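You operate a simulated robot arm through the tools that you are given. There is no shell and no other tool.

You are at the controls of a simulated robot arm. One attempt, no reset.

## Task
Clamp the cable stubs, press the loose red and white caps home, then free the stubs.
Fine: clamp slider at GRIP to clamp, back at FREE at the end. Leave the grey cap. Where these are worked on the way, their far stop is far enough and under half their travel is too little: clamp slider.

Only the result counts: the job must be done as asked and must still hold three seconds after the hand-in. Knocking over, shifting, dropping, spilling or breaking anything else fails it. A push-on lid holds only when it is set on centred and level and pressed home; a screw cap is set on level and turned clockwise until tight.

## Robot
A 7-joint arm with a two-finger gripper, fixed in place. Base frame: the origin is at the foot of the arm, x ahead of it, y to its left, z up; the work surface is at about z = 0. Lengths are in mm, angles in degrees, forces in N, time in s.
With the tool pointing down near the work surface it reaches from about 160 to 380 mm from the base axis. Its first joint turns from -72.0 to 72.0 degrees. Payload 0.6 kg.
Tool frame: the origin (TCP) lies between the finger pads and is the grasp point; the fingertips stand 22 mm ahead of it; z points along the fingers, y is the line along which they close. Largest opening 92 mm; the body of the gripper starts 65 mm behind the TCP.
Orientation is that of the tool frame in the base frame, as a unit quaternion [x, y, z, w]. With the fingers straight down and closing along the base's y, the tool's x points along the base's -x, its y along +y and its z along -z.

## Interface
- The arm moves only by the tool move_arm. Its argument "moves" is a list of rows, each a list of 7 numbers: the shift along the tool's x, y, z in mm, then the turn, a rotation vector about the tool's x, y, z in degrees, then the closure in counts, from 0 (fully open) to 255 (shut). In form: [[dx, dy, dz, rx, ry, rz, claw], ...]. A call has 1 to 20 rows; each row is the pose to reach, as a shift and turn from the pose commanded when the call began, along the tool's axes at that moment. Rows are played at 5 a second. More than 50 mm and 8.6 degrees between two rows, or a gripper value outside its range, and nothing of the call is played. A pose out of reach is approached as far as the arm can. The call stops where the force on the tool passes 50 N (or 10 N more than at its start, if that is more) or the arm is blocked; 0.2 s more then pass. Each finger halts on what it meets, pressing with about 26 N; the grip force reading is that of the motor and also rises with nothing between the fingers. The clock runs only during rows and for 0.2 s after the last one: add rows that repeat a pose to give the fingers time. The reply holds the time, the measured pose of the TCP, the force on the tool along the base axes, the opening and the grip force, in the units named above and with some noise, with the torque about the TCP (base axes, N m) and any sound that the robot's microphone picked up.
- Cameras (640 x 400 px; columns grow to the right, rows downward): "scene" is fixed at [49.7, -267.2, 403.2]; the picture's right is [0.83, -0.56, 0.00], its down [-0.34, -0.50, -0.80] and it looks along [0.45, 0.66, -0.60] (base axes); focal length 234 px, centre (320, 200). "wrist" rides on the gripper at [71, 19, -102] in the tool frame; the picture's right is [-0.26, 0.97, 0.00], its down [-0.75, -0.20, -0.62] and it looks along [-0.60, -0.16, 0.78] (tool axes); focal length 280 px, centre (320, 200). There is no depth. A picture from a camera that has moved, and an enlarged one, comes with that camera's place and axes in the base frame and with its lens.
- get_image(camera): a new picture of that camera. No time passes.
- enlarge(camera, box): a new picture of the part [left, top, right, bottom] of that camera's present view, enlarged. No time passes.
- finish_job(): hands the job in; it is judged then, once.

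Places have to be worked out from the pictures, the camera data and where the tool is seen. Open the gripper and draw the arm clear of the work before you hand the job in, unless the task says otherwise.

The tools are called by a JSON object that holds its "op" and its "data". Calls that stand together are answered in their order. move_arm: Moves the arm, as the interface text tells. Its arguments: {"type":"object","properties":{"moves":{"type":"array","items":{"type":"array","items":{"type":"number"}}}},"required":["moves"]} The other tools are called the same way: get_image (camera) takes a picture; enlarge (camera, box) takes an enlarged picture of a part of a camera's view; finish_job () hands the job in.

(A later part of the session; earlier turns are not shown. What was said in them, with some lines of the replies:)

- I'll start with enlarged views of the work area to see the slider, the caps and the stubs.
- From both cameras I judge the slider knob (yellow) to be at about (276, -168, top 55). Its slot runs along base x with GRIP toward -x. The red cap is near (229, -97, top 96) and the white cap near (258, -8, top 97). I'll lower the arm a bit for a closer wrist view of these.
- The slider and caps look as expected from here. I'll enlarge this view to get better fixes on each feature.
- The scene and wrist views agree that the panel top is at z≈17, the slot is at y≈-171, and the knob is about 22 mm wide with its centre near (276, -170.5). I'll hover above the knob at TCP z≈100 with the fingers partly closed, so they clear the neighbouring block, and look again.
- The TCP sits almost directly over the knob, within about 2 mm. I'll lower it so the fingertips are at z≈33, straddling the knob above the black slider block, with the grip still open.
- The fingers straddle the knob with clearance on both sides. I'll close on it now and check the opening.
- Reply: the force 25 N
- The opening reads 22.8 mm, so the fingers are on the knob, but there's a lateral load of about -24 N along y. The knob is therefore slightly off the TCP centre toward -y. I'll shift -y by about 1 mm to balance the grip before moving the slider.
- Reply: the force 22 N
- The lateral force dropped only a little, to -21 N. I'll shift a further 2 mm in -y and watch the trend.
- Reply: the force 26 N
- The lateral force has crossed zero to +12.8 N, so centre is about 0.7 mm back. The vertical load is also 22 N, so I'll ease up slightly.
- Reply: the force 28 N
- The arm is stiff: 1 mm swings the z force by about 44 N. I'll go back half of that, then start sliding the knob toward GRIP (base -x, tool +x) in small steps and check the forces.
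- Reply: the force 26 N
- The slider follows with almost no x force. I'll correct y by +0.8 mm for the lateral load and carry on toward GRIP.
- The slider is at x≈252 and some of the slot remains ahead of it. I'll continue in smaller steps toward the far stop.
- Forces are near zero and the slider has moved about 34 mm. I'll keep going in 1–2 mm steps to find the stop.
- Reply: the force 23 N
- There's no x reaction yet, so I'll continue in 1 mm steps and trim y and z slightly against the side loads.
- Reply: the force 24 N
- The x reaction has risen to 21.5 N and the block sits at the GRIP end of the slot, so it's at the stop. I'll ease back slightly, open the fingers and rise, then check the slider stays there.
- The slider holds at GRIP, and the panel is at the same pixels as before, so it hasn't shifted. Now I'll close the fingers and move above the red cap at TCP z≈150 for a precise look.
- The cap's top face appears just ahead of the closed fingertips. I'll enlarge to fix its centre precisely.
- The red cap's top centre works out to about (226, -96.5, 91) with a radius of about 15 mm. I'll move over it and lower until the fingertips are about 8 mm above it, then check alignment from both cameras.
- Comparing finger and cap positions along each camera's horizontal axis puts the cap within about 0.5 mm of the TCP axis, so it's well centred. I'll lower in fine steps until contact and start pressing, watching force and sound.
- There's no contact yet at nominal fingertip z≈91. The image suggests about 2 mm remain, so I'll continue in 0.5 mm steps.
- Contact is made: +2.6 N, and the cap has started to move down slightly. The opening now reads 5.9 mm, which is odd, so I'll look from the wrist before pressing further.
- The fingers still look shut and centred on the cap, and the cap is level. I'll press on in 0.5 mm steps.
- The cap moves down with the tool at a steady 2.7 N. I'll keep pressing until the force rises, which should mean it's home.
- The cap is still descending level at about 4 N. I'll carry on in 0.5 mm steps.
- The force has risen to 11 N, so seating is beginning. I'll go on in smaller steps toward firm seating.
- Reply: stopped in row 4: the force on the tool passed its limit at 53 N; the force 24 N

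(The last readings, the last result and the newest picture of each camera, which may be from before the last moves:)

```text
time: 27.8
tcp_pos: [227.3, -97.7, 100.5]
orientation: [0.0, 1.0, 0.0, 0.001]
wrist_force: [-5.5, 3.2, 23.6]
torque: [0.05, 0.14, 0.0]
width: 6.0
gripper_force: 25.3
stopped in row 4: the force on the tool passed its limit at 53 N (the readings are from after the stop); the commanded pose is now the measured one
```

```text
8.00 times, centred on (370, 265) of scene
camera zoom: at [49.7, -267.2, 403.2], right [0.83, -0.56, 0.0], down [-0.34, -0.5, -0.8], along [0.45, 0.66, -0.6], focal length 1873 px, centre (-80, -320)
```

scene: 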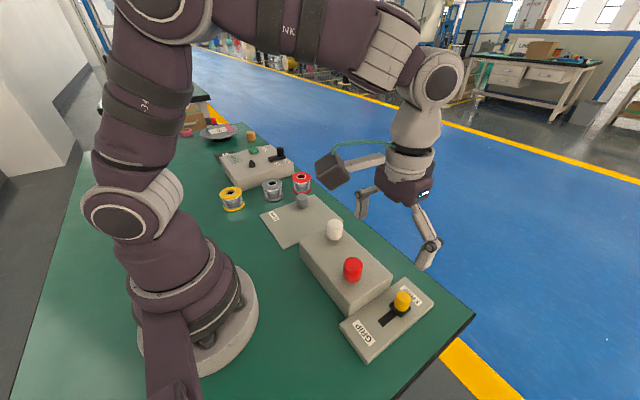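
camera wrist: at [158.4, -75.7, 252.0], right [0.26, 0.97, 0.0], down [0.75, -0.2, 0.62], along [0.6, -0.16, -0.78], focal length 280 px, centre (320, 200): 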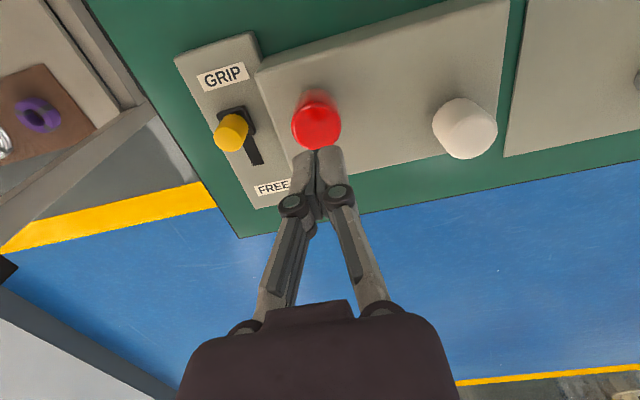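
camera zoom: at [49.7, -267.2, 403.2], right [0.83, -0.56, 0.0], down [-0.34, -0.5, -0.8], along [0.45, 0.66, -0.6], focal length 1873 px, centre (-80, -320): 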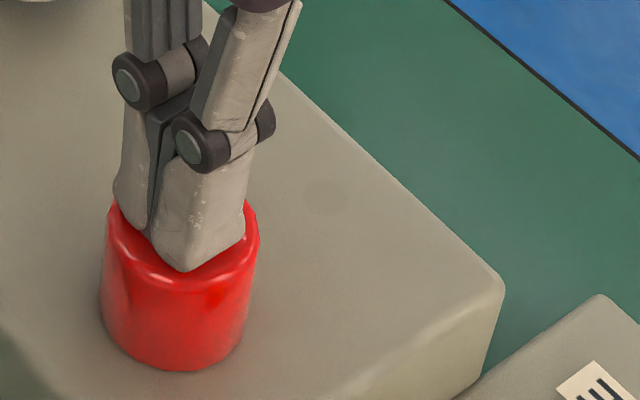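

The force hit 53 N with almost no further travel, so the red cap is against a hard stop after about 9 mm of descent. I'll lift off and inspect it from both cameras.

{"op": "move_arm", "data": {"moves": [[0, 0, -2, 0, 0, 0, 255], [0, 0, -10, 0, 0, 0, 255], [0, 0, -25, 0, 0, 0, 255], [0, 0, -45, 0, 0, 0, 255], [0, 0, -45, 0, 0, 0, 255]]}}

{"op": "enlarge", "data": {"camera": "scene", "box": [310, 210, 410, 310]}}

{"op": "get_image", "data": {"camera": "wrist"}}

{"op": "enlarge", "data": {"camera": "wrist", "box": [260, 60, 380, 180]}}

```text
time: 29.0
tcp_pos: [225.9, -98.6, 146.3]
orientation: [0.0, 1.0, 0.0, 0.001]
wrist_force: [-0.2, -1.0, -1.0]
torque: [-0.01, 0.02, -0.01]
width: 0.0
gripper_force: 26.1
```

```text
4.00 times, centred on (360, 260) of scene
camera zoom: at [49.7, -267.2, 403.2], right [0.83, -0.56, 0.0], down [-0.34, -0.5, -0.8], along [0.45, 0.66, -0.6], focal length 936 px, centre (160, -40)
```

zoom: 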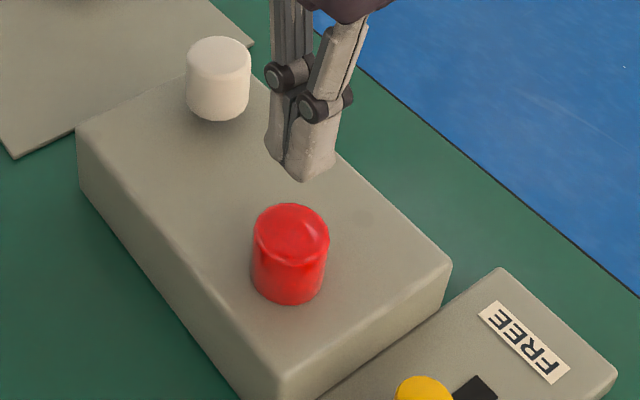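

```text
taken
camera wrist: at [156.2, -78.1, 248.2], right [0.26, 0.96, 0.0], down [0.75, -0.2, 0.63], along [0.6, -0.16, -0.78], focal length 280 px, centre (320, 200)
```

wrist: 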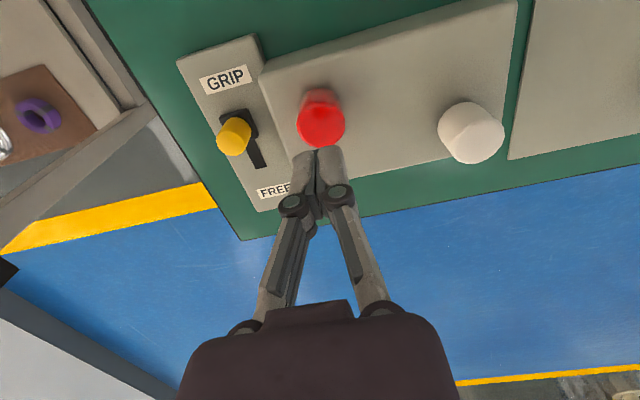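

```text
3.33 times, centred on (320, 120) of wrist
camera zoom: at [156.2, -78.1, 248.2], right [0.26, 0.96, 0.0], down [0.75, -0.2, 0.63], along [0.6, -0.16, -0.78], focal length 935 px, centre (320, 467)
```

zoom: 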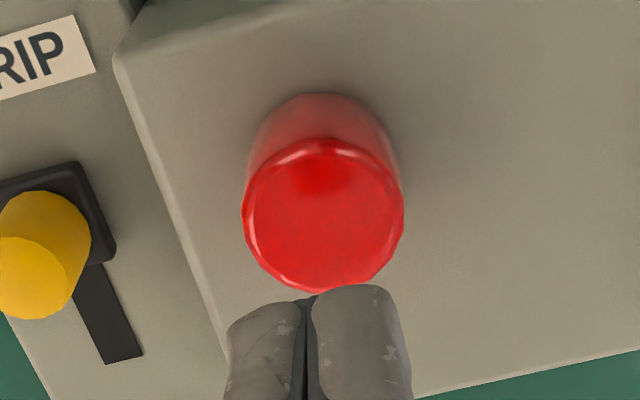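

The red cap stayed down, level, at the same pixel height as when pressed. Next I'll move over the white cap, estimated at (258.5, -4), at the same height for a fix.

{"op": "move_arm", "data": {"moves": [[-6, 18, -4, 0, 0, 0, 255], [-12, 36, -4, 0, 0, 0, 255], [-18, 54, -4, 0, 0, 0, 255], [-24, 72, -4, 0, 0, 0, 255], [-30, 88, -4, 0, 0, 0, 255], [-32, 94.1, -4, 0, 0, 0, 255], [-32, 94.1, -4, 0, 0, 0, 255]]}}

{"op": "enlarge", "data": {"camera": "wrist", "box": [260, 70, 380, 190]}}

{"op": "enlarge", "data": {"camera": "scene", "box": [290, 170, 390, 270]}}

```text
time: 30.6
tcp_pos: [257.6, -4.8, 149.1]
orientation: [0.0, 1.0, -0.001, 0.001]
wrist_force: [0.2, 0.3, 0.0]
torque: [0.0, 0.01, 0.01]
width: 0.0
gripper_force: 26.1
```

```text
3.33 times, centred on (320, 130) of wrist
camera zoom: at [188.3, 16.3, 251.1], right [0.26, 0.97, 0.0], down [0.75, -0.2, 0.63], along [0.6, -0.16, -0.78], focal length 935 px, centre (320, 433)
```

zoom: 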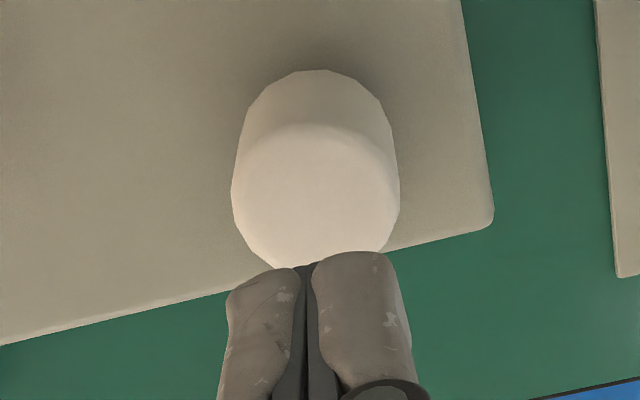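

```text
4.00 times, centred on (340, 220) of scene
camera zoom: at [49.7, -267.2, 403.2], right [0.83, -0.56, 0.0], down [-0.34, -0.5, -0.8], along [0.45, 0.66, -0.6], focal length 936 px, centre (240, 120)
```

zoom: 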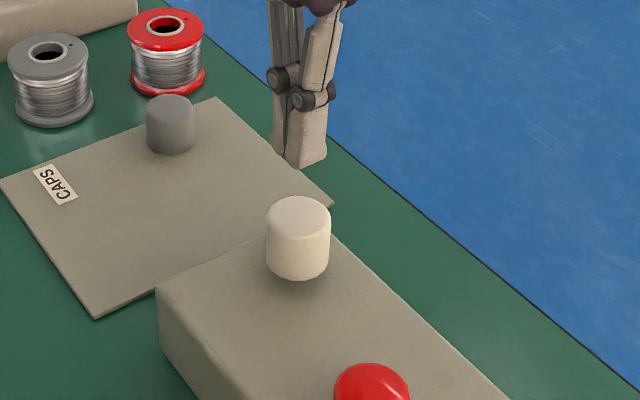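

The white cap's pixel position matches the aligned red cap's to within about 0.5 mm. I'll make a small trim and lower to just above it for a final alignment check.

{"op": "move_arm", "data": {"moves": [[0.4, -0.4, 8, 0, 0, 0, 255], [0.4, -0.4, 16, 0, 0, 0, 255], [0.4, -0.4, 23, 0, 0, 0, 255], [0.4, -0.4, 28, 0, 0, 0, 255], [0.4, -0.4, 28, 0, 0, 0, 255]]}}

{"op": "enlarge", "data": {"camera": "wrist", "box": [250, 60, 390, 200]}}

{"op": "enlarge", "data": {"camera": "scene", "box": [300, 190, 380, 270]}}

```text
time: 31.8
tcp_pos: [257.3, -2.5, 121.0]
orientation: [0.0, 1.0, 0.0, 0.0]
wrist_force: [0.8, 0.0, 0.5]
torque: [0.02, 0.0, -0.02]
width: 0.2
gripper_force: 26.2
```

```text
2.86 times, centred on (320, 130) of wrist
camera zoom: at [187.6, 16.1, 223.2], right [0.26, 0.97, 0.0], down [0.75, -0.2, 0.63], along [0.6, -0.16, -0.78], focal length 801 px, centre (320, 400)
```

zoom: 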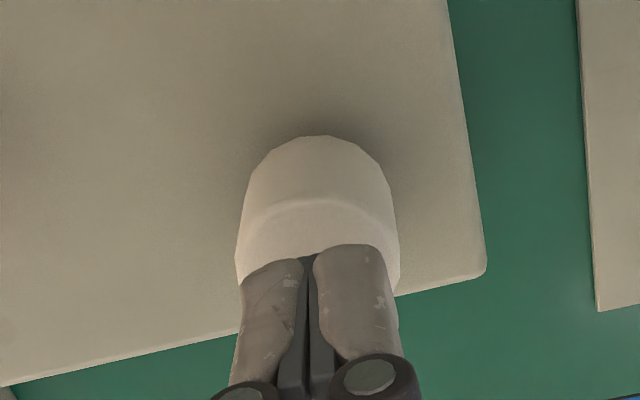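

```text
5.00 times, centred on (340, 230) of scene
camera zoom: at [49.7, -267.2, 403.2], right [0.83, -0.56, 0.0], down [-0.34, -0.5, -0.8], along [0.45, 0.66, -0.6], focal length 1170 px, centre (220, 50)
```

zoom: 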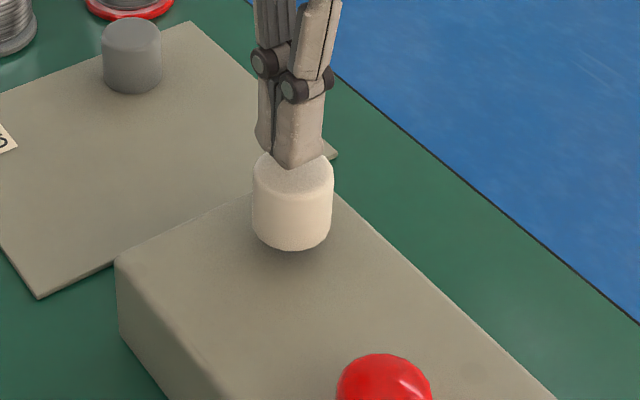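

The wrist view shows the same alignment as the red cap had. The scene view is less clear about the finger edge, so I'll enlarge it to double-check.

{"op": "enlarge", "data": {"camera": "scene", "box": [320, 195, 360, 235]}}

{"op": "enlarge", "data": {"camera": "wrist", "box": [280, 90, 360, 170]}}

```text
10.00 times, centred on (340, 215) of scene
camera zoom: at [49.7, -267.2, 403.2], right [0.83, -0.56, 0.0], down [-0.34, -0.5, -0.8], along [0.45, 0.66, -0.6], focal length 2341 px, centre (120, 50)
```

zoom: 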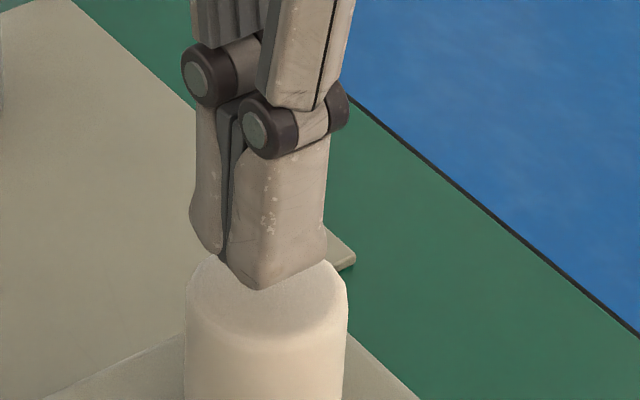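

```text
5.00 times, centred on (320, 130) of wrist
camera zoom: at [187.6, 16.1, 223.2], right [0.26, 0.97, 0.0], down [0.75, -0.2, 0.63], along [0.6, -0.16, -0.78], focal length 1402 px, centre (320, 550)
```

zoom: 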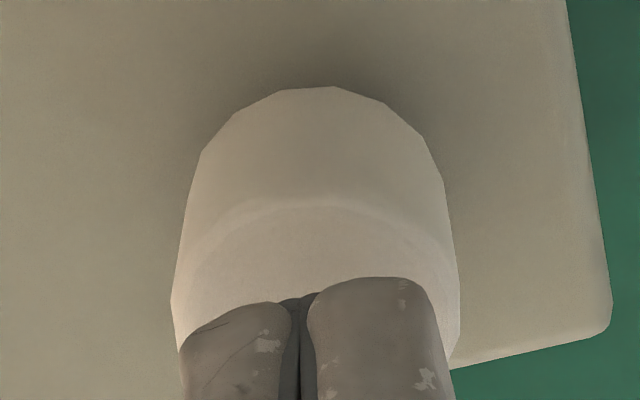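

In the scene view the cap centre sits about 1.8 mm to the picture's right of the finger axis, while the wrist view shows about -0.45 mm. Together those put the cap at roughly (+1.2, -0.8) mm from the TCP. I'll trim by that, lower 5 mm and re-check.

{"op": "move_arm", "data": {"moves": [[-1.2, -0.8, 2, 0, 0, 0, 255], [-1.2, -0.8, 5, 0, 0, 0, 255], [-1.2, -0.8, 5, 0, 0, 0, 255]]}}

{"op": "enlarge", "data": {"camera": "scene", "box": [320, 195, 360, 235]}}

{"op": "enlarge", "data": {"camera": "wrist", "box": [250, 60, 390, 200]}}

```text
time: 32.6
tcp_pos: [258.9, -4.1, 115.0]
orientation: [0.0, 1.0, 0.0, 0.0]
wrist_force: [-0.9, -0.8, -0.4]
torque: [0.05, -0.01, 0.02]
width: 0.3
gripper_force: 25.6
```

```text
10.00 times, centred on (340, 215) of scene
camera zoom: at [49.7, -267.2, 403.2], right [0.83, -0.56, 0.0], down [-0.34, -0.5, -0.8], along [0.45, 0.66, -0.6], focal length 2341 px, centre (120, 50)
```

zoom: 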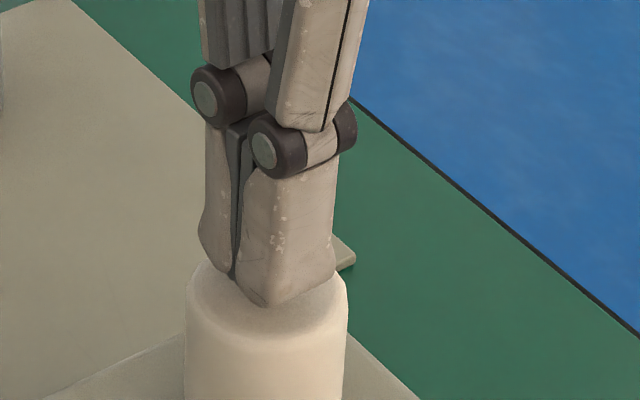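

```text
2.86 times, centred on (320, 130) of wrist
camera zoom: at [189.3, 15.2, 218.3], right [0.26, 0.96, 0.0], down [0.75, -0.2, 0.63], along [0.6, -0.16, -0.78], focal length 801 px, centre (320, 400)
```

zoom: 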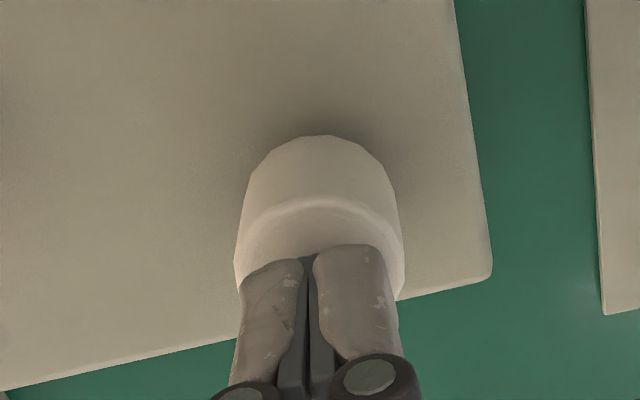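

Both views now show the fingers centred on the white cap. I'll descend in fine steps to contact and start pressing.

{"op": "move_arm", "data": {"moves": [[0, 0, 2, 0, 0, 0, 255], [0, 0, 3, 0, 0, 0, 255], [0, 0, 4, 0, 0, 0, 255], [0, 0, 4.5, 0, 0, 0, 255], [0, 0, 5, 0, 0, 0, 255], [0, 0, 5.5, 0, 0, 0, 255], [0, 0, 6, 0, 0, 0, 255], [0, 0, 6.5, 0, 0, 0, 255], [0, 0, 7, 0, 0, 0, 255], [0, 0, 7.5, 0, 0, 0, 255], [0, 0, 7.5, 0, 0, 0, 255]]}}

{"op": "enlarge", "data": {"camera": "scene", "box": [315, 200, 365, 250]}}

{"op": "enlarge", "data": {"camera": "wrist", "box": [250, 60, 390, 200]}}

```text
time: 35.0
tcp_pos: [260.6, -5.0, 108.6]
orientation: [0.0, 1.0, -0.001, 0.001]
wrist_force: [0.2, 1.7, 2.0]
torque: [0.01, -0.04, 0.0]
width: 6.1
gripper_force: 25.7
```

```text
8.00 times, centred on (340, 225) of scene
camera zoom: at [49.7, -267.2, 403.2], right [0.83, -0.56, 0.0], down [-0.34, -0.5, -0.8], along [0.45, 0.66, -0.6], focal length 1873 px, centre (160, 0)
```

zoom: 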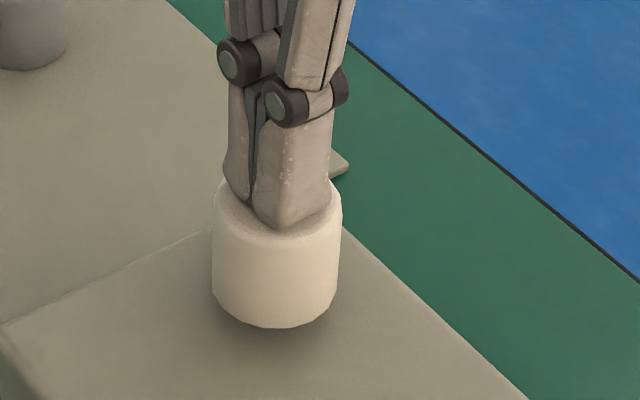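

```text
2.86 times, centred on (320, 130) of wrist
camera zoom: at [189.5, 15.1, 210.8], right [0.26, 0.97, 0.0], down [0.75, -0.2, 0.63], along [0.6, -0.16, -0.78], focal length 801 px, centre (320, 400)
```

zoom: 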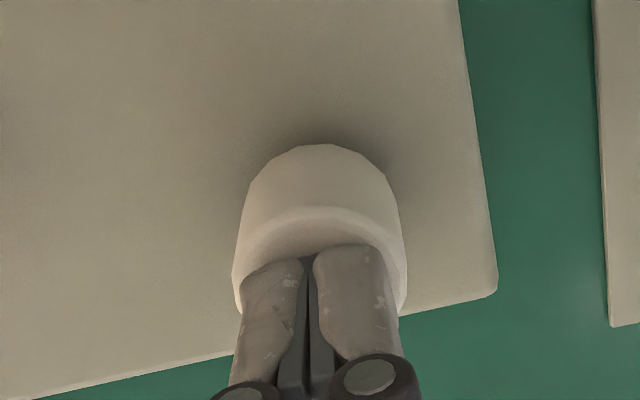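

Contact is at the same height as for the red cap, and the cap looks level. I'll continue pressing in 0.5 mm steps.

{"op": "move_arm", "data": {"moves": [[0, 0, 0.5, 0, 0, 0, 255], [0, 0, 1, 0, 0, 0, 255], [0, 0, 1.5, 0, 0, 0, 255], [0, 0, 2, 0, 0, 0, 255], [0, 0, 2.5, 0, 0, 0, 255], [0, 0, 3, 0, 0, 0, 255], [0, 0, 3.5, 0, 0, 0, 255], [0, 0, 4, 0, 0, 0, 255], [0, 0, 4.5, 0, 0, 0, 255], [0, 0, 5, 0, 0, 0, 255], [0, 0, 5, 0, 0, 0, 255]]}}

{"op": "enlarge", "data": {"camera": "scene", "box": [315, 200, 365, 250]}}

{"op": "enlarge", "data": {"camera": "wrist", "box": [250, 60, 390, 200]}}

```text
time: 37.4
tcp_pos: [259.8, -4.3, 103.3]
orientation: [0.0, 1.0, 0.0, 0.0]
wrist_force: [0.0, -0.5, 2.9]
torque: [-0.05, 0.01, -0.01]
width: 6.0
gripper_force: 25.7
```

```text
8.00 times, centred on (340, 225) of scene
camera zoom: at [49.7, -267.2, 403.2], right [0.83, -0.56, 0.0], down [-0.34, -0.5, -0.8], along [0.45, 0.66, -0.6], focal length 1873 px, centre (160, 0)
```

zoom: 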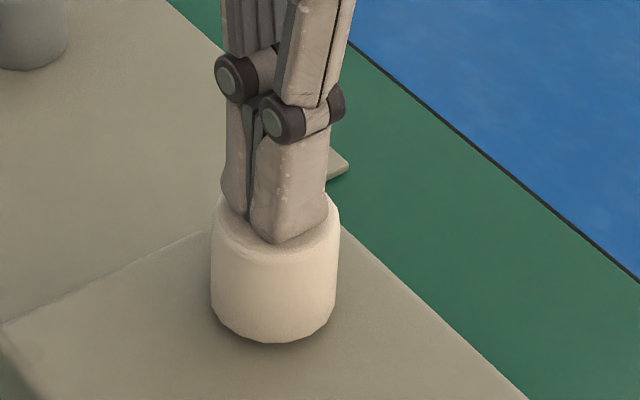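

```text
2.86 times, centred on (320, 130) of wrist
camera zoom: at [189.2, 15.5, 205.9], right [0.26, 0.96, 0.0], down [0.75, -0.2, 0.63], along [0.6, -0.16, -0.78], focal length 801 px, centre (320, 400)
```

zoom: 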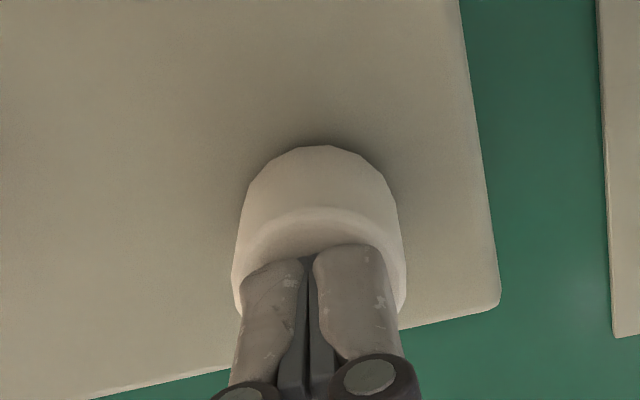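

The white cap is descending level at about 3 N. I'll continue toward the same home depth as the red cap (TCP z≈100), using small steps until the force builds.

{"op": "move_arm", "data": {"moves": [[0, 0, 0.5, 0, 0, 0, 255], [0, 0, 1, 0, 0, 0, 255], [0, 0, 1.5, 0, 0, 0, 255], [0, 0, 2, 0, 0, 0, 255], [0, 0, 2.4, 0, 0, 0, 255], [0, 0, 2.7, 0, 0, 0, 255], [0, 0, 3.0, 0, 0, 0, 255], [0, 0, 3.3, 0, 0, 0, 255], [0, 0, 3.6, 0, 0, 0, 255], [0, 0, 3.9, 0, 0, 0, 255], [0, 0, 4.2, 0, 0, 0, 255], [0, 0, 4.5, 0, 0, 0, 255]]}}

{"op": "enlarge", "data": {"camera": "scene", "box": [315, 200, 365, 250]}}

{"op": "enlarge", "data": {"camera": "wrist", "box": [250, 60, 390, 200]}}

```text
time: 39.8
tcp_pos: [259.6, -4.0, 101.5]
orientation: [-0.001, 1.0, 0.0, 0.002]
wrist_force: [-6.2, -0.6, 21.7]
torque: [-0.01, 0.18, -0.02]
width: 5.9
gripper_force: 26.2
stopped in row 12: the force on the tool passed its limit at 53 N (the readings are from after the stop); the commanded pose is now the measured one
```

```text
8.00 times, centred on (340, 225) of scene
camera zoom: at [49.7, -267.2, 403.2], right [0.83, -0.56, 0.0], down [-0.34, -0.5, -0.8], along [0.45, 0.66, -0.6], focal length 1873 px, centre (160, 0)
```

zoom: 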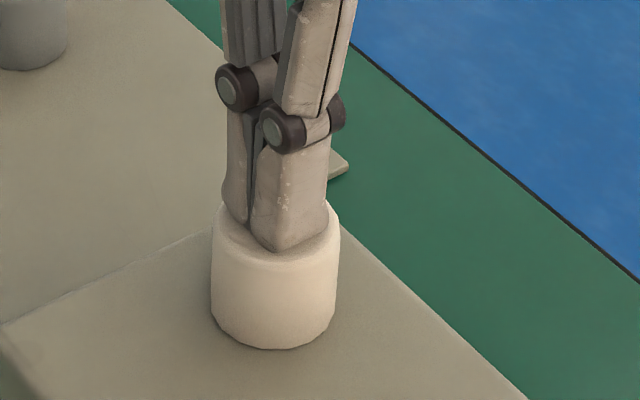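

```text
2.86 times, centred on (320, 130) of wrist
camera zoom: at [189.2, 15.5, 202.7], right [0.26, 0.96, 0.0], down [0.75, -0.2, 0.63], along [0.61, -0.16, -0.78], focal length 801 px, centre (320, 400)
```

zoom: 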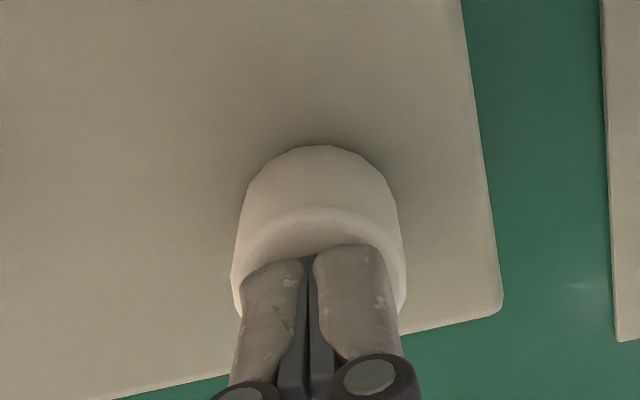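

The white cap hit its hard stop (53 N) at the same depth as the red one. I'll lift off and inspect both caps.

{"op": "move_arm", "data": {"moves": [[0, 0, -2, 0, 0, 0, 255], [0, 0, -10, 0, 0, 0, 255], [0, 0, -25, 0, 0, 0, 255], [0, 0, -48, 0, 0, 0, 255], [10, -25, -60, 0, 0, 0, 255], [15, -60, -60, 0, 0, 0, 255], [20, -95, -60, 0, 0, 0, 255], [20, -95, -60, 0, 0, 0, 255]]}}

{"op": "enlarge", "data": {"camera": "scene", "box": [290, 190, 410, 310]}}

{"op": "get_image", "data": {"camera": "wrist"}}

```text
time: 41.6
tcp_pos: [239.0, -99.3, 160.0]
orientation: [0.0, 1.0, -0.001, 0.001]
wrist_force: [0.2, -0.4, 0.4]
torque: [-0.03, 0.02, 0.0]
width: 0.0
gripper_force: 25.8
```

```text
3.33 times, centred on (350, 250) of scene
camera zoom: at [49.7, -267.2, 403.2], right [0.83, -0.56, 0.0], down [-0.34, -0.5, -0.8], along [0.45, 0.66, -0.6], focal length 780 px, centre (220, 33)
```

zoom: 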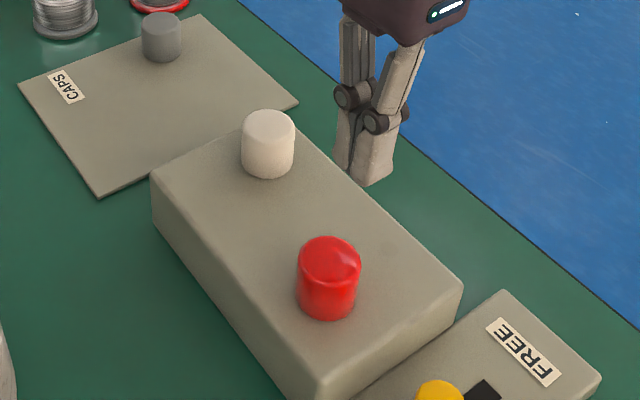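

```text
taken
camera wrist: at [168.7, -79.4, 262.3], right [0.26, 0.97, 0.0], down [0.75, -0.2, 0.63], along [0.6, -0.16, -0.78], focal length 280 px, centre (320, 200)
```

wrist: 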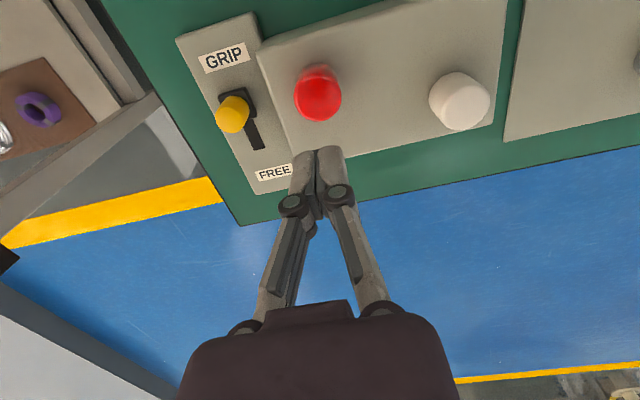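

Both caps are seated level on the block, and the slider is still at GRIP. Next I'll go back over the slider knob at about (235, -172) with the fingers partly open.

{"op": "move_arm", "data": {"moves": [[1, -18, 0, 0, 0, 0, 200], [2, -36, 0, 0, 0, 0, 155], [3, -54, 0, 0, 0, 0, 155], [3.7, -72.5, 0, 0, 0, 0, 155], [3.7, -72.5, 20, 0, 0, 0, 155], [3.7, -72.5, 40, 0, 0, 0, 155], [3.7, -72.5, 57, 0, 0, 0, 155], [3.7, -72.5, 57, 0, 0, 0, 155]]}}

{"op": "get_image", "data": {"camera": "wrist"}}

{"op": "enlarge", "data": {"camera": "scene", "box": [310, 230, 450, 370]}}

```text
time: 43.4
tcp_pos: [235.9, -171.7, 102.6]
orientation: [0.0, 1.0, 0.0, 0.001]
wrist_force: [0.6, 0.7, -0.1]
torque: [0.0, -0.02, 0.04]
width: 36.1
gripper_force: 0.0
```

```text
taken
camera wrist: at [166.1, -151.3, 204.8], right [0.26, 0.96, 0.0], down [0.75, -0.2, 0.63], along [0.6, -0.16, -0.78], focal length 280 px, centre (320, 200)
```

wrist: 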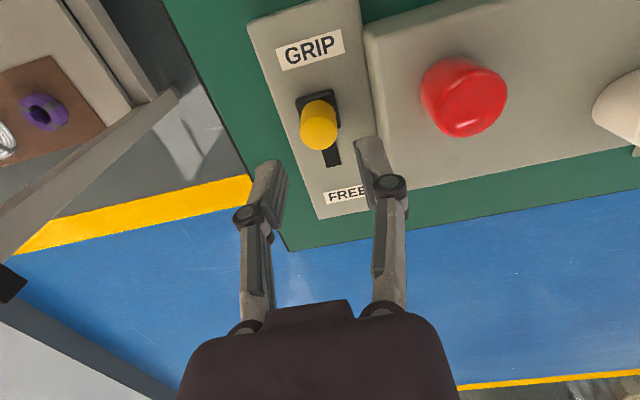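

```text
2.86 times, centred on (380, 300) of scene
camera zoom: at [49.7, -267.2, 403.2], right [0.83, -0.56, 0.0], down [-0.34, -0.5, -0.8], along [0.45, 0.66, -0.6], focal length 669 px, centre (149, -86)
```

zoom: 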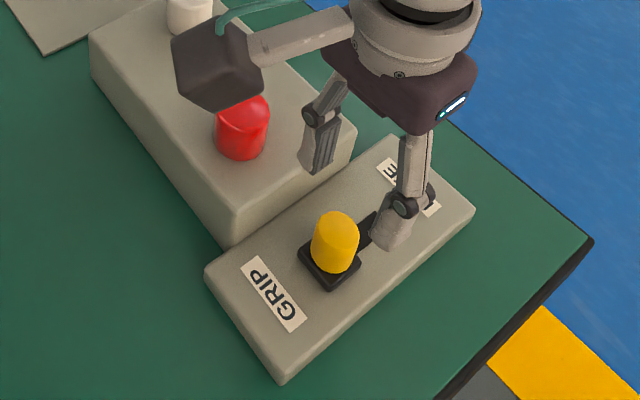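

The knob sits in the same image position as in the first grasp. I'll descend to the earlier grasp height and close on the knob.

{"op": "move_arm", "data": {"moves": [[0, -0.6, 15, 0, 0, 0, 155], [0, -0.6, 30, 0, 0, 0, 155], [0, -0.6, 42, 0, 0, 0, 155], [0, -0.6, 46.9, 0, 0, 0, 155], [0, -0.6, 46.9, 0, 0, 0, 155], [0, -0.6, 46.9, 0, 0, 0, 200], [0, -0.6, 46.9, 0, 0, 0, 255], [0, -0.6, 46.9, 0, 0, 0, 255], [0, -0.6, 46.9, 0, 0, 0, 255]]}}

{"op": "get_image", "data": {"camera": "wrist"}}

```text
time: 45.4
tcp_pos: [235.0, -171.8, 57.1]
orientation: [0.0, 1.0, 0.0, 0.001]
wrist_force: [2.0, 7.2, -6.5]
torque: [0.13, -0.02, -0.03]
width: 22.7
gripper_force: 27.8
```

```text
taken
camera wrist: at [165.4, -152.2, 158.5], right [0.26, 0.97, 0.0], down [0.75, -0.2, 0.63], along [0.61, -0.16, -0.78], focal length 280 px, centre (320, 200)
```

wrist: 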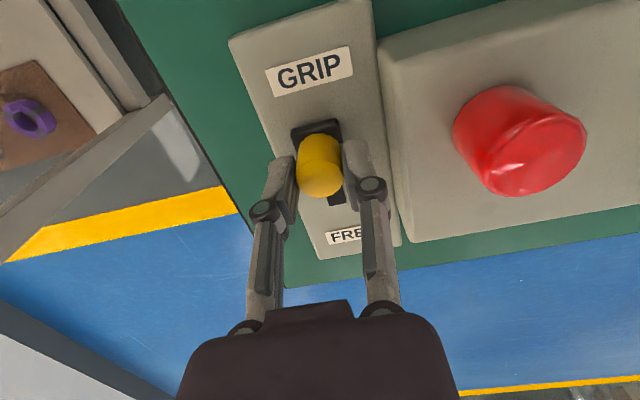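

The grip is well balanced, with forces under 8 N. I'll slide the knob back toward FREE (+x) by 36 mm in 4 mm steps.

{"op": "move_arm", "data": {"moves": [[-2, 0.2, 0.1, 0, 0, 0, 255], [-6, 0.2, 0.1, 0, 0, 0, 255], [-10, 0.2, 0.1, 0, 0, 0, 255], [-14, 0.2, 0.1, 0, 0, 0, 255], [-18, 0.2, 0.1, 0, 0, 0, 255], [-22, 0.2, 0.1, 0, 0, 0, 255], [-26, 0.2, 0.1, 0, 0, 0, 255], [-30, 0.2, 0.1, 0, 0, 0, 255], [-34, 0.2, 0.1, 0, 0, 0, 255], [-36, 0.2, 0.1, 0, 0, 0, 255], [-36, 0.2, 0.1, 0, 0, 0, 255]]}}

{"op": "get_image", "data": {"camera": "wrist"}}

```text
time: 47.8
tcp_pos: [272.0, -171.2, 56.1]
orientation: [0.0, 1.0, 0.0, 0.002]
wrist_force: [-0.2, 22.3, 21.5]
torque: [0.52, 0.15, -0.02]
width: 22.8
gripper_force: 27.7
```

```text
taken
camera wrist: at [201.8, -152.2, 158.4], right [0.26, 0.97, 0.0], down [0.75, -0.2, 0.63], along [0.61, -0.16, -0.78], focal length 280 px, centre (320, 200)
```

wrist: 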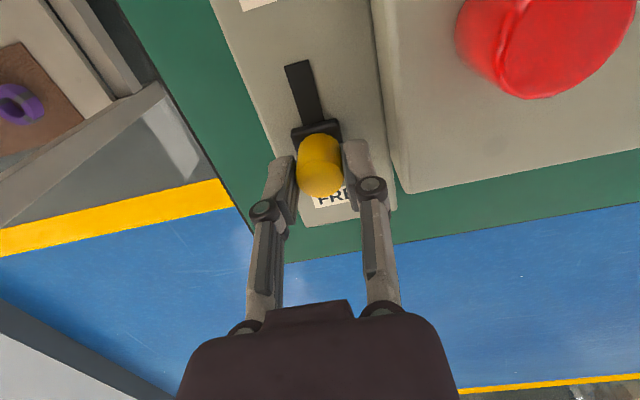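

The knob is at about x=272, close to the FREE end. I'll trim the side loads and take 1 mm steps to the stop.

{"op": "move_arm", "data": {"moves": [[-1, 0.4, -0.4, 0, 0, 0, 255], [-2, 0.4, -0.4, 0, 0, 0, 255], [-3, 0.4, -0.4, 0, 0, 0, 255], [-4, 0.4, -0.4, 0, 0, 0, 255], [-4.7, 0.4, -0.4, 0, 0, 0, 255], [-5.2, 0.4, -0.4, 0, 0, 0, 255], [-5.2, 0.4, -0.4, 0, 0, 0, 255]]}}

{"op": "get_image", "data": {"camera": "wrist"}}

```text
time: 49.4
tcp_pos: [275.9, -172.3, 56.1]
orientation: [0.001, 1.0, 0.0, -0.001]
wrist_force: [-18.8, 13.2, -1.4]
torque: [0.27, 0.51, 0.06]
width: 22.6
gripper_force: 28.1
```

```text
taken
camera wrist: at [206.1, -152.0, 158.7], right [0.26, 0.96, 0.0], down [0.75, -0.21, 0.62], along [0.6, -0.16, -0.78], focal length 280 px, centre (320, 200)
```

wrist: 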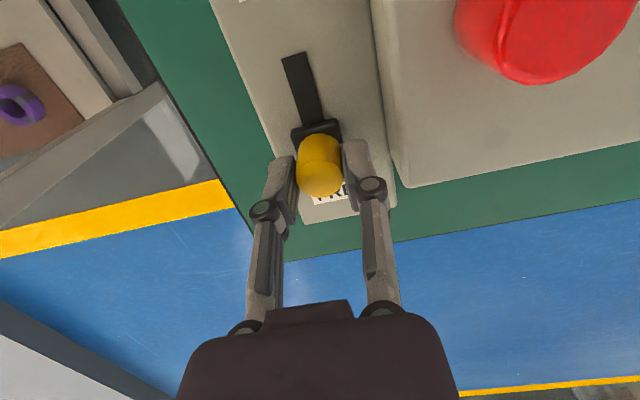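

The x reaction is -18.8 N and the knob is back at its original x, so it's at the FREE stop. I'll ease off, open and rise clear.

{"op": "move_arm", "data": {"moves": [[0.4, 0, 0, 0, 0, 0, 255], [0.4, 0, 0, 0, 0, 0, 155], [0.4, 0, 0, 0, 0, 0, 155], [0.4, 0, 0, 0, 0, 0, 155], [0.4, 0, -20, 0, 0, 0, 155], [0.4, 0, -45, 0, 0, 0, 155], [0.4, 0, -80, 0, 0, 0, 120], [0.4, 0, -120, 0, 0, 0, 60], [0.4, 0, -120, 0, 0, 0, 0], [0.4, 0, -120, 0, 0, 0, 0]]}}

{"op": "get_image", "data": {"camera": "wrist"}}

{"op": "enlarge", "data": {"camera": "scene", "box": [290, 200, 450, 360]}}

```text
time: 51.6
tcp_pos: [275.4, -171.5, 175.7]
orientation: [0.001, 1.0, 0.0, 0.001]
wrist_force: [0.0, -0.1, 0.5]
torque: [0.03, 0.01, 0.0]
width: 91.9
gripper_force: 0.1
```

```text
taken
camera wrist: at [205.5, -151.6, 278.0], right [0.26, 0.96, 0.0], down [0.75, -0.2, 0.63], along [0.6, -0.16, -0.78], focal length 280 px, centre (320, 200)
```

wrist: 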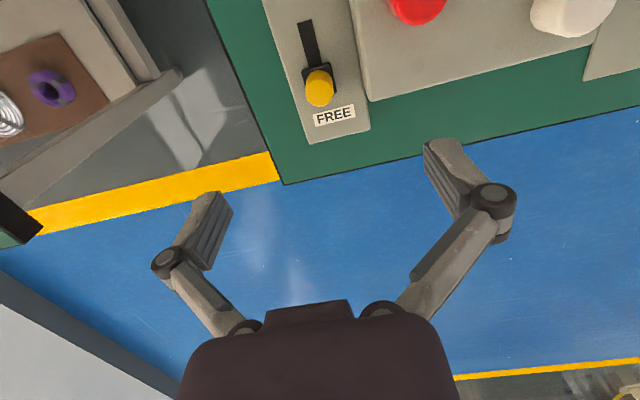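

```text
2.50 times, centred on (370, 280) of scene
camera zoom: at [49.7, -267.2, 403.2], right [0.83, -0.56, 0.0], down [-0.34, -0.5, -0.8], along [0.45, 0.66, -0.6], focal length 585 px, centre (195, 0)
```

zoom: 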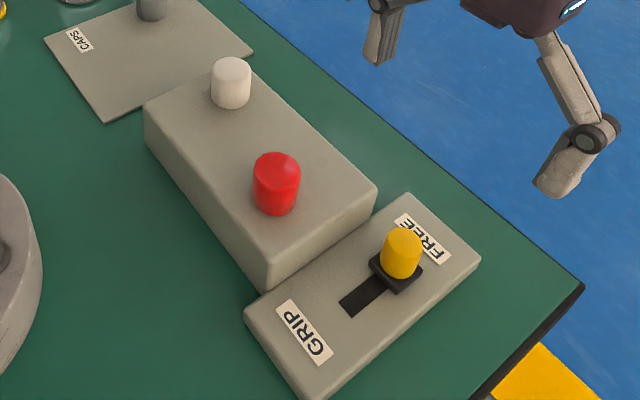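

The slider is back at FREE, and the panel and block are at their original pixels. Both cap tops are about 10 px lower than at the start. I'll take one last close look at the caps and the rest of the table before handing in.

{"op": "enlarge", "data": {"camera": "scene", "box": [310, 210, 390, 290]}}

{"op": "get_image", "data": {"camera": "scene"}}

```text
5.00 times, centred on (350, 250) of scene
camera zoom: at [49.7, -267.2, 403.2], right [0.83, -0.56, 0.0], down [-0.34, -0.5, -0.8], along [0.45, 0.66, -0.6], focal length 1170 px, centre (170, -50)
```

zoom: 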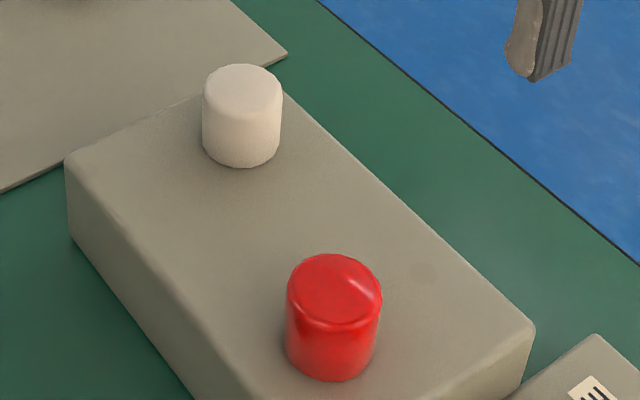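

```text
taken
```

scene: 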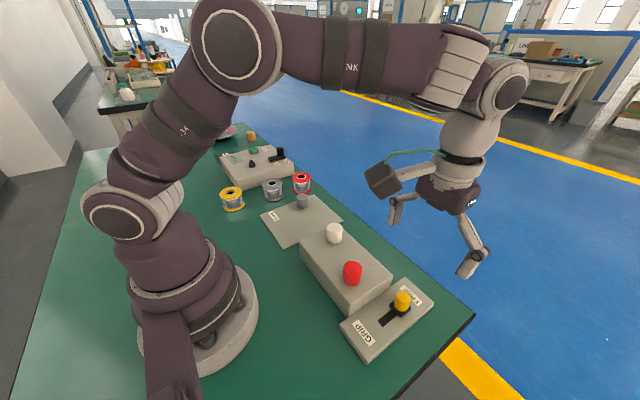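

Both caps kept their pressed height after the release, and the grey cap and spools haven't moved. I'll withdraw the open gripper to its starting pose, well clear of the work.

{"op": "move_arm", "data": {"moves": [[0, 0, -30, 0, 0, 0, 0], [15, 5, -55, 0, 0, 0, 0], [35, 12, -75, 0, 0, 0, 0], [55, 18, -85, 0, 0, 0, 0], [75, 23, -87, 0, 0, 0, 0], [75, 23, -87, 0, 0, 0, 0]]}}

{"op": "enlarge", "data": {"camera": "scene", "box": [240, 170, 460, 370]}}

{"op": "get_image", "data": {"camera": "wrist"}}

```text
time: 53.0
tcp_pos: [201.0, -149.7, 265.0]
orientation: [0.0, 1.0, 0.0, 0.001]
wrist_force: [0.3, -0.3, 0.8]
torque: [0.02, 0.01, -0.01]
width: 92.2
gripper_force: 0.1
```

```text
2.00 times, centred on (350, 270) of scene
camera zoom: at [49.7, -267.2, 403.2], right [0.83, -0.56, 0.0], down [-0.34, -0.5, -0.8], along [0.45, 0.66, -0.6], focal length 468 px, centre (260, 60)
```

zoom: 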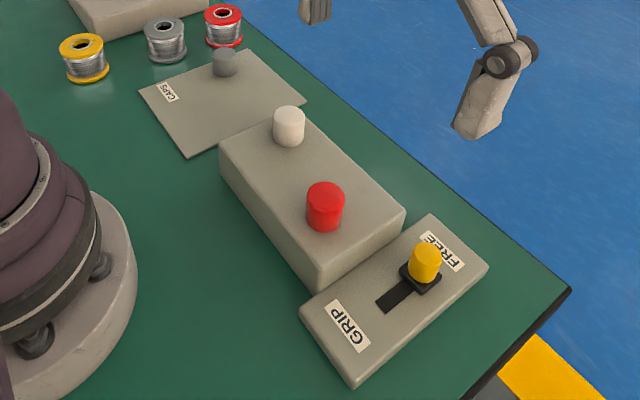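

```text
taken
camera wrist: at [130.7, -129.3, 365.8], right [0.26, 0.96, 0.0], down [0.75, -0.2, 0.63], along [0.61, -0.16, -0.78], focal length 280 px, centre (320, 200)
```

wrist: 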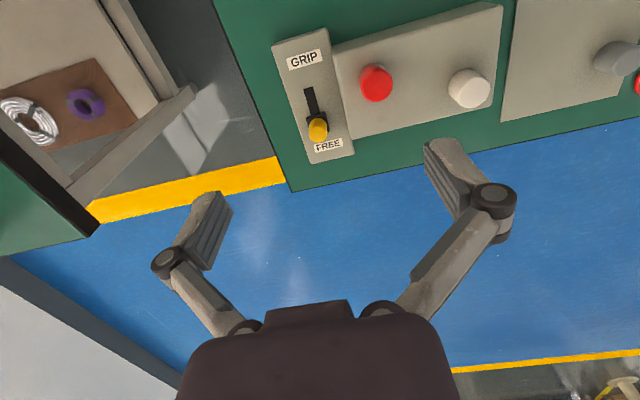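

Compared with the first pictures, only the red and white caps differ, both lower and level. The slider is at FREE, and everything else is where it started. The gripper is open and clear, so I'm handing the job in.

{"op": "finish_job", "data": {}}

```text
The job is handed in.
```

I clamped the stubs, pressed the red and white caps home, freed the stubs again and handed the job in. The hand-in reply gave no verdict.

- **Clamp slider:** I moved it to the GRIP stop before pressing. Afterwards I moved it back to the FREE stop, and it ended at its original position.
- **Red and white caps:** Each was pressed down about 9 mm, level, until it hit a hard stop at about 53 N. Neither had risen when I checked after freeing the stubs. The microphone picked up no click, so I judged "home" by the hard stop and the matching depth of the two caps.
- **Everything else:** I did not touch the grey cap. The slider panel, the block and the spools look unmoved compared with the first pictures.

The gripper was open and back near its starting position when I handed in.
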